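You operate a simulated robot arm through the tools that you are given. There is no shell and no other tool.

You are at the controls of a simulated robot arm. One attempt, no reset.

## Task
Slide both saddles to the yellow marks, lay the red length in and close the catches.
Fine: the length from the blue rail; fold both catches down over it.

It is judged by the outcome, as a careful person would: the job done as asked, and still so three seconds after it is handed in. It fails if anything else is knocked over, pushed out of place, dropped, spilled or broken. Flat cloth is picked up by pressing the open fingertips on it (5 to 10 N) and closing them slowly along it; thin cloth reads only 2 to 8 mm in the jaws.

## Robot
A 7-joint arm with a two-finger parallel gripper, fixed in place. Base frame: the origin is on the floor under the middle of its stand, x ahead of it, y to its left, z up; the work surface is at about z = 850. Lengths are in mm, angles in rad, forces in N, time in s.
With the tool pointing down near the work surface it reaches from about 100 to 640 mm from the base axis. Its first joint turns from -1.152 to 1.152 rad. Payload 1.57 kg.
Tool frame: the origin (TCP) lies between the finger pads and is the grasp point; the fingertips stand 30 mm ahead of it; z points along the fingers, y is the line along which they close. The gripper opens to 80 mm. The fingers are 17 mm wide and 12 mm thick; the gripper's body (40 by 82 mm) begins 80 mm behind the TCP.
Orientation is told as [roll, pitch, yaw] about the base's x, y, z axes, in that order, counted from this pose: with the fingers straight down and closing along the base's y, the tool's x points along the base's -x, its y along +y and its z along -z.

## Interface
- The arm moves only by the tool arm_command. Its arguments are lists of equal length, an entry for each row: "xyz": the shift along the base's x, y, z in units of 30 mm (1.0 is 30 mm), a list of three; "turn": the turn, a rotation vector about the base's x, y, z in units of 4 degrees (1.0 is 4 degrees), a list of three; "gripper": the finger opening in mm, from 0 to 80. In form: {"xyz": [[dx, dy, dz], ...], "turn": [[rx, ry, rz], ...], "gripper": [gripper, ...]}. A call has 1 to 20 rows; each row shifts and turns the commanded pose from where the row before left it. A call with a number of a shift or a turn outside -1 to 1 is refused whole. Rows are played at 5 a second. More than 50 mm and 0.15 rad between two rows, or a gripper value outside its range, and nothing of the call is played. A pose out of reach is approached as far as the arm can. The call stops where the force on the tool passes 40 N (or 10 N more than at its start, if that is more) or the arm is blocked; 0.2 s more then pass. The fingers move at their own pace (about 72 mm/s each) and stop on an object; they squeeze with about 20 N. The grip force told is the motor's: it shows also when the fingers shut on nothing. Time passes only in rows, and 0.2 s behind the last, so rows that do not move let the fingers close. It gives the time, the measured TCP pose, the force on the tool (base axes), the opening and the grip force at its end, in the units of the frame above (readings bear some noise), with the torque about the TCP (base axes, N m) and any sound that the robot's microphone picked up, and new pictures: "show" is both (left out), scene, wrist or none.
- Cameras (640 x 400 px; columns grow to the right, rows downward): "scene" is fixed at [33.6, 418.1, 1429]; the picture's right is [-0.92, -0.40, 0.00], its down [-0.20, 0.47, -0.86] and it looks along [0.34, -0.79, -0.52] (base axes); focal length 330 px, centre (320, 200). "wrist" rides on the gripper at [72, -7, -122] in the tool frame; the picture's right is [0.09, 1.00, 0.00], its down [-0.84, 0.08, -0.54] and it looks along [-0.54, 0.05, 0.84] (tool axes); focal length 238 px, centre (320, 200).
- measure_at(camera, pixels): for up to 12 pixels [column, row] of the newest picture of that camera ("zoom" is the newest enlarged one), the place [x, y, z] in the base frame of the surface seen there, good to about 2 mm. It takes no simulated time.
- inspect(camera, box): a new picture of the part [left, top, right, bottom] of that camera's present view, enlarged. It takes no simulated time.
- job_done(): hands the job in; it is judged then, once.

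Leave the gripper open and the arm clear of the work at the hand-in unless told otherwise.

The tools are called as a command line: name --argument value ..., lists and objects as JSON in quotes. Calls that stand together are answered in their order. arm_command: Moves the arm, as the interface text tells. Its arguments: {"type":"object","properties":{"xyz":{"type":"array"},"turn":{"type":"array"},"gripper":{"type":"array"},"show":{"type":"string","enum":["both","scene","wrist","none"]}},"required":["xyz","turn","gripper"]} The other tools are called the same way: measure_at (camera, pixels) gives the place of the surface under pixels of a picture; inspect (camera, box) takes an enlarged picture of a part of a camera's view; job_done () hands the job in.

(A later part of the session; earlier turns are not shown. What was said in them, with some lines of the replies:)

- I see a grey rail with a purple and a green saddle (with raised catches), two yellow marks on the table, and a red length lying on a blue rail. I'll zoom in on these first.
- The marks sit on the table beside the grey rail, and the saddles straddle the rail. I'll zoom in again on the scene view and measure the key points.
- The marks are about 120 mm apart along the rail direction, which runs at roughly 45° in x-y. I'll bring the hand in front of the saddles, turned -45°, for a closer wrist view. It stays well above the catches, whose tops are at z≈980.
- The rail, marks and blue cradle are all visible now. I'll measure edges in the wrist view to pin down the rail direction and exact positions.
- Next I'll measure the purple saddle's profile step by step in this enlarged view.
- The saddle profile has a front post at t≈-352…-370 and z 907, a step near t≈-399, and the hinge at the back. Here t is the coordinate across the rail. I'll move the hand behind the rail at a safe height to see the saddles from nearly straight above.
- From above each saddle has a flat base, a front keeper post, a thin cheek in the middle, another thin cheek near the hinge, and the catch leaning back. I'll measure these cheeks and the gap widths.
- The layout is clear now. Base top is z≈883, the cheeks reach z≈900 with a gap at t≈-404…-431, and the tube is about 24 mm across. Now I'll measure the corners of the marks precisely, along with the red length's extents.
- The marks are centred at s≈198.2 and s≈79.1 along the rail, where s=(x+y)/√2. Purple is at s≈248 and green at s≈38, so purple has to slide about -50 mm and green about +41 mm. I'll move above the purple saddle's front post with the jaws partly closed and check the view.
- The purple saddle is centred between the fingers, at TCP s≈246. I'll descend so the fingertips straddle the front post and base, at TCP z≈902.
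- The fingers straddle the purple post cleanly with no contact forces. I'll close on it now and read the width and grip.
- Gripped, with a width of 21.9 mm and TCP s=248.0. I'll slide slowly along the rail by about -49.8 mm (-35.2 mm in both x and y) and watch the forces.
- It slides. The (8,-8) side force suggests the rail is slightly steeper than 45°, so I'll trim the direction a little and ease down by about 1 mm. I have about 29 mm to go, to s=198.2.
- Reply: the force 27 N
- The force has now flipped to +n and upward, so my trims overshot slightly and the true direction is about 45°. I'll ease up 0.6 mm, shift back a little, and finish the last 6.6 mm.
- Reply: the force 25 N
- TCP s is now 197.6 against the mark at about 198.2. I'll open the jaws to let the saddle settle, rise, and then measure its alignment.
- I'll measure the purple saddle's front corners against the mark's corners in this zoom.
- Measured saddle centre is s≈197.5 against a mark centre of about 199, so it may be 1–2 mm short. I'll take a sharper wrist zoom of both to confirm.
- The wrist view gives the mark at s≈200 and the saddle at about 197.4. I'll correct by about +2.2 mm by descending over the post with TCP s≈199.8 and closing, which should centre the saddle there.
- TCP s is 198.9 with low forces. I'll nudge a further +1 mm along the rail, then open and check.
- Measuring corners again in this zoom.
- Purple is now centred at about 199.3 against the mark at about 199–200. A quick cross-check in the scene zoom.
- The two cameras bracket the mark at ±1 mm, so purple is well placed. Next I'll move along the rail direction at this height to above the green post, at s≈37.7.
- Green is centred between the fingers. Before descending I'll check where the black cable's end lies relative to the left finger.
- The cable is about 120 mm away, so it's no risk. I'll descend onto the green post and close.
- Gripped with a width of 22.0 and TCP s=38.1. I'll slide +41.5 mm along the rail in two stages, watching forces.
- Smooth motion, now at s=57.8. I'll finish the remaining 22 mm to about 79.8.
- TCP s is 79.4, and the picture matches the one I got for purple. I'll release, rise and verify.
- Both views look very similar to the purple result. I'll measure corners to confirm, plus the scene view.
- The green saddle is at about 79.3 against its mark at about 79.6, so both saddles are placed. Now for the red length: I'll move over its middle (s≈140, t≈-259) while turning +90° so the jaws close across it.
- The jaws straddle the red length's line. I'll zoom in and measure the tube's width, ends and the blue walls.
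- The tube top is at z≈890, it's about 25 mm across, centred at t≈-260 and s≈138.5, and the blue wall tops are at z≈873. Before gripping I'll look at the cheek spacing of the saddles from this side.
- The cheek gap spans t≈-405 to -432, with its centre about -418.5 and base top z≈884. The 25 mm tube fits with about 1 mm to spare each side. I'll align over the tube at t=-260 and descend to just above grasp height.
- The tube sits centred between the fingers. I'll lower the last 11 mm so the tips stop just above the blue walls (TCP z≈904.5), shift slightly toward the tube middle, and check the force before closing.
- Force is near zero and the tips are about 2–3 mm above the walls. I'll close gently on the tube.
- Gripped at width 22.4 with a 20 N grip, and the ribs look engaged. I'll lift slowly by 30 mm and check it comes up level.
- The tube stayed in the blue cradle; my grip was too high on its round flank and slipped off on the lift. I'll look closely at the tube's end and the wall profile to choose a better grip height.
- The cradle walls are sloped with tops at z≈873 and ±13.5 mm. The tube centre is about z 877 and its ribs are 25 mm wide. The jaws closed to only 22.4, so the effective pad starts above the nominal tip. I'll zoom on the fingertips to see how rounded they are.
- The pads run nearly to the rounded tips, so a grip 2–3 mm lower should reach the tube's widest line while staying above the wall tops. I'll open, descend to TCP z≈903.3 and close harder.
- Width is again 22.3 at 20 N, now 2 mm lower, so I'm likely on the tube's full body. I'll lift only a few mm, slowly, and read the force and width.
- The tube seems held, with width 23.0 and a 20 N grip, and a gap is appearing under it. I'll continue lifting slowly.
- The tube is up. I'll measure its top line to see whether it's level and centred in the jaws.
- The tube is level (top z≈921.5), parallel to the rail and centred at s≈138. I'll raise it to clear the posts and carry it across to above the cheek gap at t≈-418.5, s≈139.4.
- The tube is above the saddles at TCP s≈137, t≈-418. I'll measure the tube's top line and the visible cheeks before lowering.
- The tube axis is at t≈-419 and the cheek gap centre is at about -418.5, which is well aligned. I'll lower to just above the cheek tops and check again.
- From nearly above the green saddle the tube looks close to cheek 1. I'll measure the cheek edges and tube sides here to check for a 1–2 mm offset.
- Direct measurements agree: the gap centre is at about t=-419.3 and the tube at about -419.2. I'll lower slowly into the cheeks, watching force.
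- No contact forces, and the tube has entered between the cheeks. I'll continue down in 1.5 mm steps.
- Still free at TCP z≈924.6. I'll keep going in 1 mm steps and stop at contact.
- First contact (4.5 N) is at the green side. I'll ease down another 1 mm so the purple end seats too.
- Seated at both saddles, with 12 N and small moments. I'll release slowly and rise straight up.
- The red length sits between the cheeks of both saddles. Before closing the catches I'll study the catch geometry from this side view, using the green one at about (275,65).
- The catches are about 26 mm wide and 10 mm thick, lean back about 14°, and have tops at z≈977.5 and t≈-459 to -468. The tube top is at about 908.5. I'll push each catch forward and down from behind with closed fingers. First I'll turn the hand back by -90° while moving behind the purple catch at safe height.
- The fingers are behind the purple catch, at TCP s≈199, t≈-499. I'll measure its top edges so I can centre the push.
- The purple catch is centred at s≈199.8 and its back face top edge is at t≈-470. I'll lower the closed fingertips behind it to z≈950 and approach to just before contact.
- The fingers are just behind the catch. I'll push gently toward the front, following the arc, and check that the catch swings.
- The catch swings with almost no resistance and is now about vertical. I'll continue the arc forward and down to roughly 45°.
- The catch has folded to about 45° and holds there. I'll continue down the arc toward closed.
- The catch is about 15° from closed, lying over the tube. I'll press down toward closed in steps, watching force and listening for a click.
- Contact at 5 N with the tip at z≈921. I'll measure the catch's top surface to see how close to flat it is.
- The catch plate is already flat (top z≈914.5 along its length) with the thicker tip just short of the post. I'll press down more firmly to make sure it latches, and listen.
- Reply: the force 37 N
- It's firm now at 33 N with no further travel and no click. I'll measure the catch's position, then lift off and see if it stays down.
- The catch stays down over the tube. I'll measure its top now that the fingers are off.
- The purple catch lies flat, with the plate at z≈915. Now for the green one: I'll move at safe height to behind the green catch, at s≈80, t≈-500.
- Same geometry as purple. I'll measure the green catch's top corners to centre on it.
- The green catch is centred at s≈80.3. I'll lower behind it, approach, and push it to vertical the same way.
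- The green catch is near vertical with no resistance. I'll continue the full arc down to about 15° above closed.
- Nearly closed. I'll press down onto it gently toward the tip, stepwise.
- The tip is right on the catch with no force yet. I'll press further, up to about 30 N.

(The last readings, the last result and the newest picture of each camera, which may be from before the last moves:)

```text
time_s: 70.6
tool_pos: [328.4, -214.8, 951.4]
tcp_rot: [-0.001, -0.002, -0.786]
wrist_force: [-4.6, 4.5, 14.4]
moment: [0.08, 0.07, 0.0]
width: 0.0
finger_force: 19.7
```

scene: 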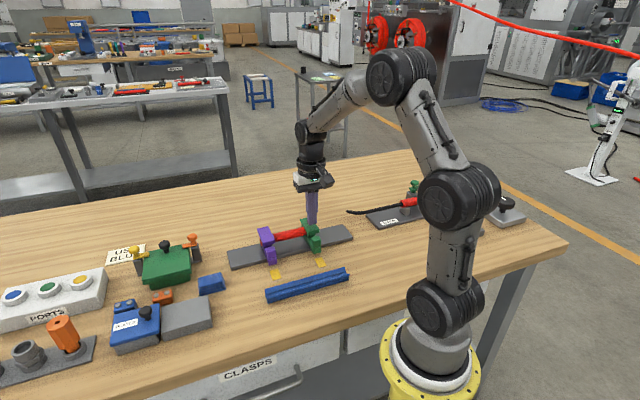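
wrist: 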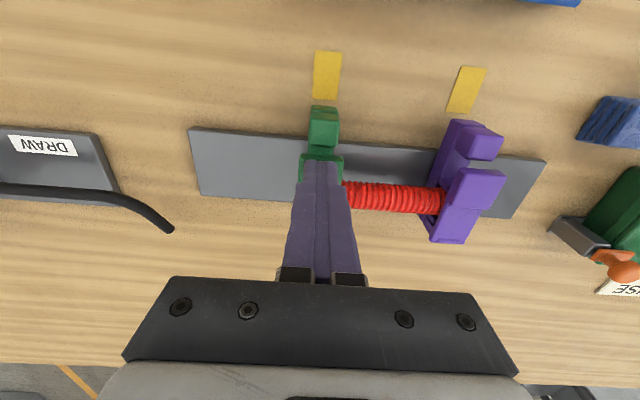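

arm_command --xyz '[[0, 0, -0.03], [0, 0, -0.02], [0, 0, 0]]' --turn '[[0, 0, 0], [0, 0, 0], [0, 0, 0]]' --gripper '[0, 0, 0]' --show "none"

inspect --camera "scene" --box '[270, 205, 340, 265]'

```text
time_s: 71.4
tool_pos: [328.1, -215.8, 948.0]
tcp_rot: [0.0, -0.002, -0.785]
wrist_force: [-8.4, 8.5, 30.8]
moment: [0.06, 0.03, -0.01]
width: 0.1
finger_force: 20.2
```

```text
6.67 times, centred on (305, 235) of scene
```

zoom: 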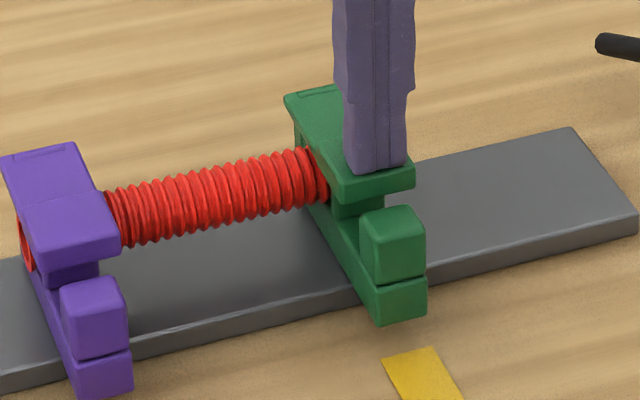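

Firm at 31 N with no further travel. I'll lift off and check both catches.

arm_command --xyz '[[0, 0, 0.05], [0, 0, 0.2], [0, 0, 0.5], [0, 0, 1], [0, 0, 1], [0, 0, 1]]' --turn '[[0, 0, 0], [0, 0, 0], [0, 0, 0], [0, 0, 0], [0, 0, 0], [0, 0, 0]]' --gripper '[0, 0, 0, 0, 0, 0]'

inspect --camera "scene" --box '[290, 210, 330, 260]'

```text
time_s: 72.8
tool_pos: [327.9, -216.5, 1060.6]
tcp_rot: [0.001, 0.001, -0.786]
wrist_force: [-0.4, -0.5, 0.4]
moment: [0.02, -0.03, 0.03]
width: 0.2
finger_force: 20.3
```

scene: 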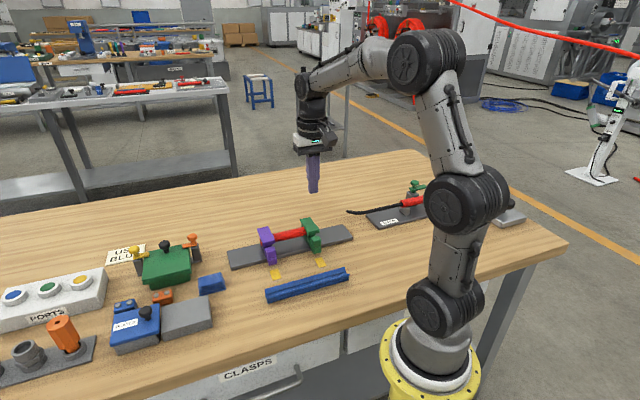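
wrist: 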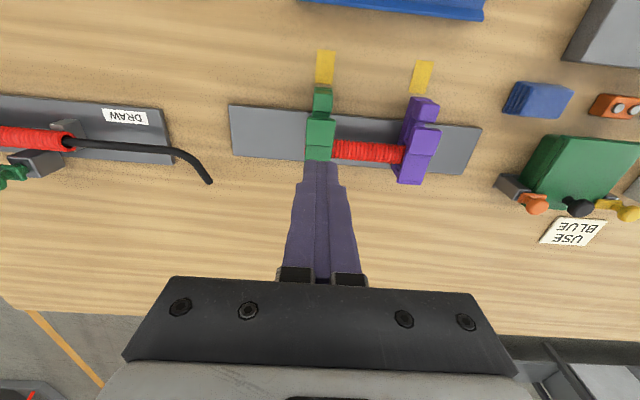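

```text
8.00 times, centred on (310, 235) of scene
```

zoom: 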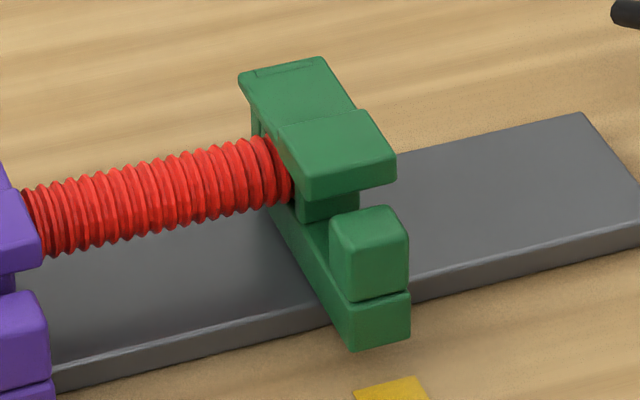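

measure_at --camera "zoom" --pixels '[[255, 80], [310, 65], [270, 105], [330, 85], [285, 110], [300, 135], [370, 120], [310, 165], [385, 150], [315, 185], [390, 168], [345, 160]]'

inspect --camera "scene" --box '[250, 215, 290, 265]'

measure_at --camera "zoom" --pixels '[[215, 115], [275, 95], [230, 140], [290, 120], [245, 145], [260, 175], [320, 155], [275, 200], [340, 185], [280, 225], [350, 205], [310, 195]]'

```text
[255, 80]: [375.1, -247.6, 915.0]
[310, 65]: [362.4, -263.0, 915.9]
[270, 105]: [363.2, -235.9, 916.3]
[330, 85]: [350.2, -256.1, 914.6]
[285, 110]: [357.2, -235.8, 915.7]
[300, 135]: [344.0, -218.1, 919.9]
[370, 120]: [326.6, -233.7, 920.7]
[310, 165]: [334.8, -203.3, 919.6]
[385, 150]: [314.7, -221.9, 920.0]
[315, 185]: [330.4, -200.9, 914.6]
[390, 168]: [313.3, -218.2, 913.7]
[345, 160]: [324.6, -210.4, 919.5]
```

```text
8.00 times, centred on (270, 240) of scene
```

zoom: 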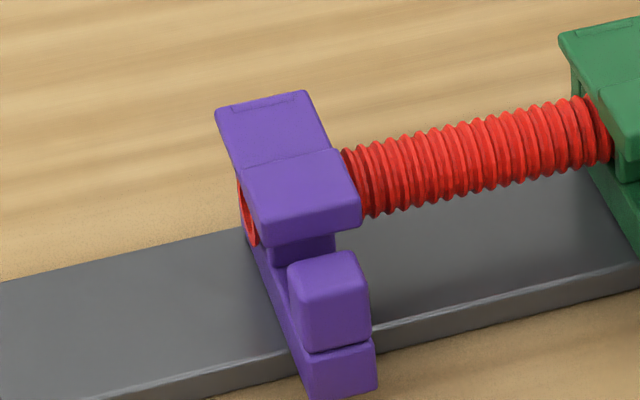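

```text
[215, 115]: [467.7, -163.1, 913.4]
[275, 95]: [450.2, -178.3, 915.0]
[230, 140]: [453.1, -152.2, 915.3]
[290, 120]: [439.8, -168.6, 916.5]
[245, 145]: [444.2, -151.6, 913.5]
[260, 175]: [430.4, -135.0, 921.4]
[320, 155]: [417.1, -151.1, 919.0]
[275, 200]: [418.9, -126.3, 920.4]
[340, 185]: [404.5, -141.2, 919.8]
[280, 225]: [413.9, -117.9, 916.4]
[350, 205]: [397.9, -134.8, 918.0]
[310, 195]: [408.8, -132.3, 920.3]
```

Both catches lie flat: plate z≈915 and tip z≈920, level along their length. Now I'll re-check that the saddles are still on their marks after the pressing.

inspect --camera "wrist" --box '[280, 40, 460, 190]'

inspect --camera "scene" --box '[250, 220, 340, 290]'

```text
2.67 times, centred on (370, 115) of wrist
```

zoom: 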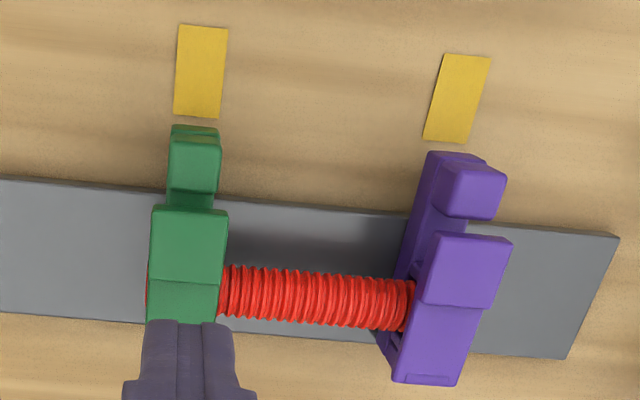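

```text
5.71 times, centred on (295, 255) of scene
```

zoom: 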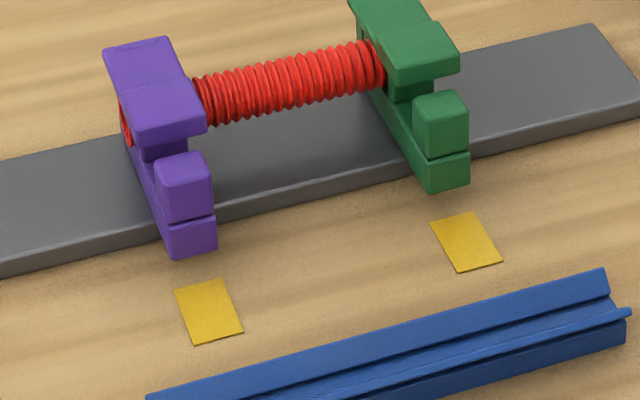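

measure_at --camera "zoom" --pixels '[[178, 290], [225, 280], [240, 332], [194, 342], [168, 228], [215, 220], [175, 255], [216, 247], [160, 180], [210, 170], [170, 212], [212, 205]]'

measure_at --camera "zoom" --pixels '[[433, 223], [478, 213], [500, 262], [459, 270], [426, 160], [467, 152], [432, 188], [468, 180], [418, 115], [465, 105], [425, 152], [467, 143]]'

```text
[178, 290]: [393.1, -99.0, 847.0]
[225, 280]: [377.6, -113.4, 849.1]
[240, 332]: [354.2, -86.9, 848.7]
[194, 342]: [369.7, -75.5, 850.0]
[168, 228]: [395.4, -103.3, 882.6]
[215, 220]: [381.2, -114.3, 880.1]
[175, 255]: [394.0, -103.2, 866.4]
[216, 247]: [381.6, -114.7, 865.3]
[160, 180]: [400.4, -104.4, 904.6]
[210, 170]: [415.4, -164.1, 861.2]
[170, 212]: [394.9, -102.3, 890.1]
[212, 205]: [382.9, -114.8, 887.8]
```

```text
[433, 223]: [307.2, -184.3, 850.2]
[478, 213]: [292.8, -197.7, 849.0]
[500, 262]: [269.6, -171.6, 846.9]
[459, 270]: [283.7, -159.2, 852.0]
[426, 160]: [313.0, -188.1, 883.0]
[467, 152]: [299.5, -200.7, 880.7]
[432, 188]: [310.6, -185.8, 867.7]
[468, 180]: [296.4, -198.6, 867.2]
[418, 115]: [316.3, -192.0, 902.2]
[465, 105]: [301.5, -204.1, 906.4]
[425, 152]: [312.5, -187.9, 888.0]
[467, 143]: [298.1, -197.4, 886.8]
```

Both saddles remain on their marks, within about 1 mm by both cameras. I'll retreat upward and back, open the gripper, and let some time pass to confirm the catches stay shut.

arm_command --xyz '[[0, 0, 0.8], [0, 0.1, 0.8], [0, 0.3, 0.8], [0, 0.5, 0.8], [0, 0.6, 0.6], [0, 0.6, 0], [0, 0.6, 0], [0, 0.6, 0], [0, 0, 0], [0, 0, 0], [0, 0, 0], [0, 0, 0], [0, 0, 0], [0, 0, 0], [0, 0, 0], [0, 0, 0]]' --turn '[[0, 0, 0], [0, 0, 0], [0, 0, 0], [0, 0, 0], [0, 0, 0], [0, 0, 0], [0, 0, 0], [0, 0, 0], [0, 0, 0], [0, 0, 0], [0, 0, 0], [0, 0, 0], [0, 0, 0], [0, 0, 0], [0, 0, 0], [0, 0, 0]]' --gripper '[0, 20, 40, 60, 80, 80, 80, 80, 80, 80, 80, 80, 80, 80, 80, 80]'

inspect --camera "scene" --box '[230, 200, 350, 300]'

inspect --camera "wrist" --box '[180, 60, 460, 260]'

```text
time_s: 76.2
tool_pos: [328.3, -116.3, 1173.0]
tcp_rot: [0.0, -0.001, -0.785]
wrist_force: [0.0, -0.4, 0.6]
moment: [-0.04, 0.02, 0.01]
width: 79.9
finger_force: 0.0
```

scene: 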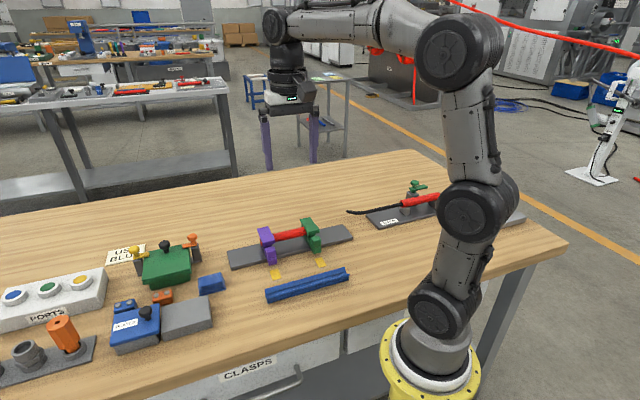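
wrist: 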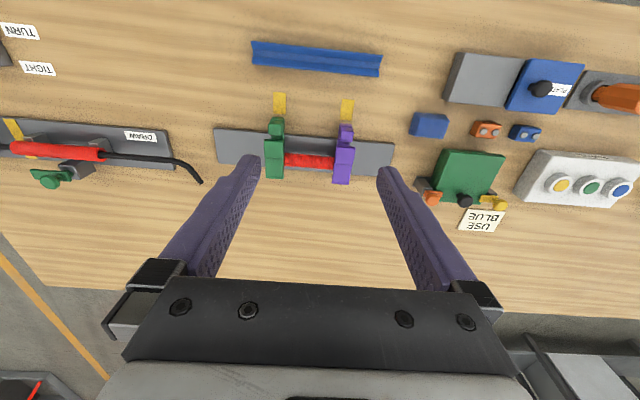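

```text
4.00 times, centred on (290, 250) of scene
```

zoom: 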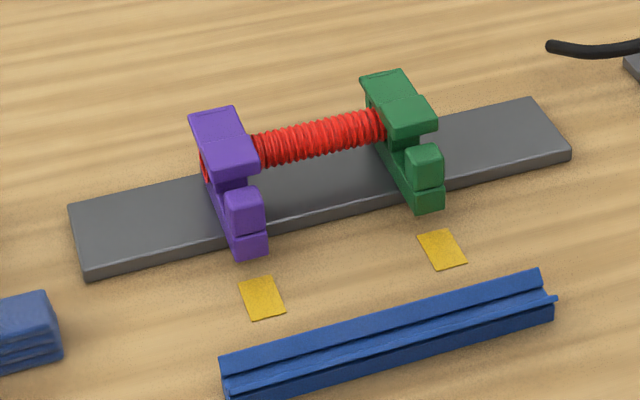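

```text
2.00 times, centred on (320, 160) of wrist
```

zoom: 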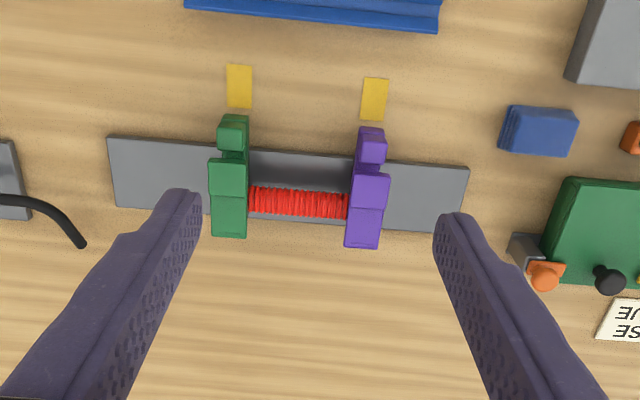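

Everything stays shut after more than 3 s, and nothing else has moved. One last close look at the catch tips before handing in.

inspect --camera "scene" --box '[255, 222, 285, 268]'

inspect --camera "scene" --box '[295, 212, 327, 258]'

measure_at --camera "zoom" --pixels '[[250, 80], [330, 60], [270, 110], [350, 90], [300, 140], [380, 120], [320, 170], [400, 150], [340, 190], [400, 180]]'

```text
8.70 times, centred on (270, 245) of scene
```

zoom: 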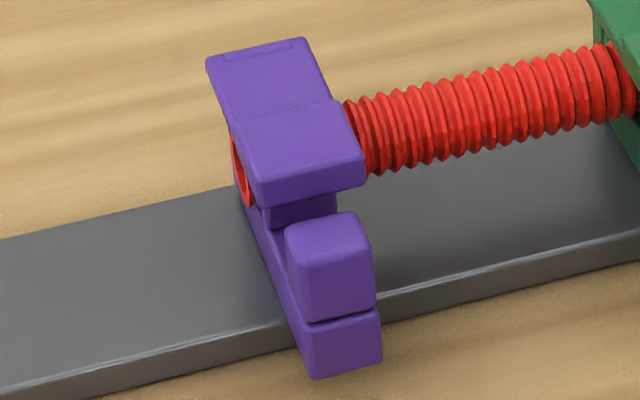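

```text
8.70 times, centred on (311, 235) of scene
```

zoom: 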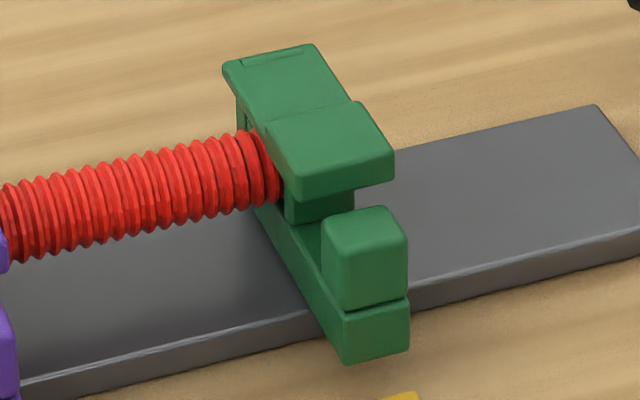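

```text
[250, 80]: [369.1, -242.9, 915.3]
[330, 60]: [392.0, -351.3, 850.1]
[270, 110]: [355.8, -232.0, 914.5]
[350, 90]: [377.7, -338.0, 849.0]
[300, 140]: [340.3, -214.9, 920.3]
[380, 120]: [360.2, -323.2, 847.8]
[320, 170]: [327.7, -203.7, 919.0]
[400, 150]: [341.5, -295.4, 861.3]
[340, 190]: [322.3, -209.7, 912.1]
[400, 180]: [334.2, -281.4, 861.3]
```

Both catches are flat over the red length: plates are level at z≈915, seated on the tube top. The saddles are on their marks, the gripper is open and the arm is clear. I'm handing in.

job_done

```text
The job is handed in.
```

I've handed the job in. Both saddles are on their yellow marks, the red length is in them, and both catches are folded down over it.

- **Saddles:** purple and green both sit within about 1 mm of their marks, measured from both cameras. I checked them again after pressing the catches.
- **Red length:** it came off the blue rail on the second try. The first grip was too high on the tube and slipped off, leaving it in the rail. It now sits between the cheeks of both saddles, fully down.
- **Catches:** both lie flat and level on top of the length and stayed shut for more than 3 seconds after I let go. I pressed each to a firm stop at about 30 N. I heard no click and saw no latch for the catch tips, so nothing confirms they lock. They appear to be held by hinge friction.

The gripper is open, the arm is clear of the work, and I saw nothing else moved or knocked over.
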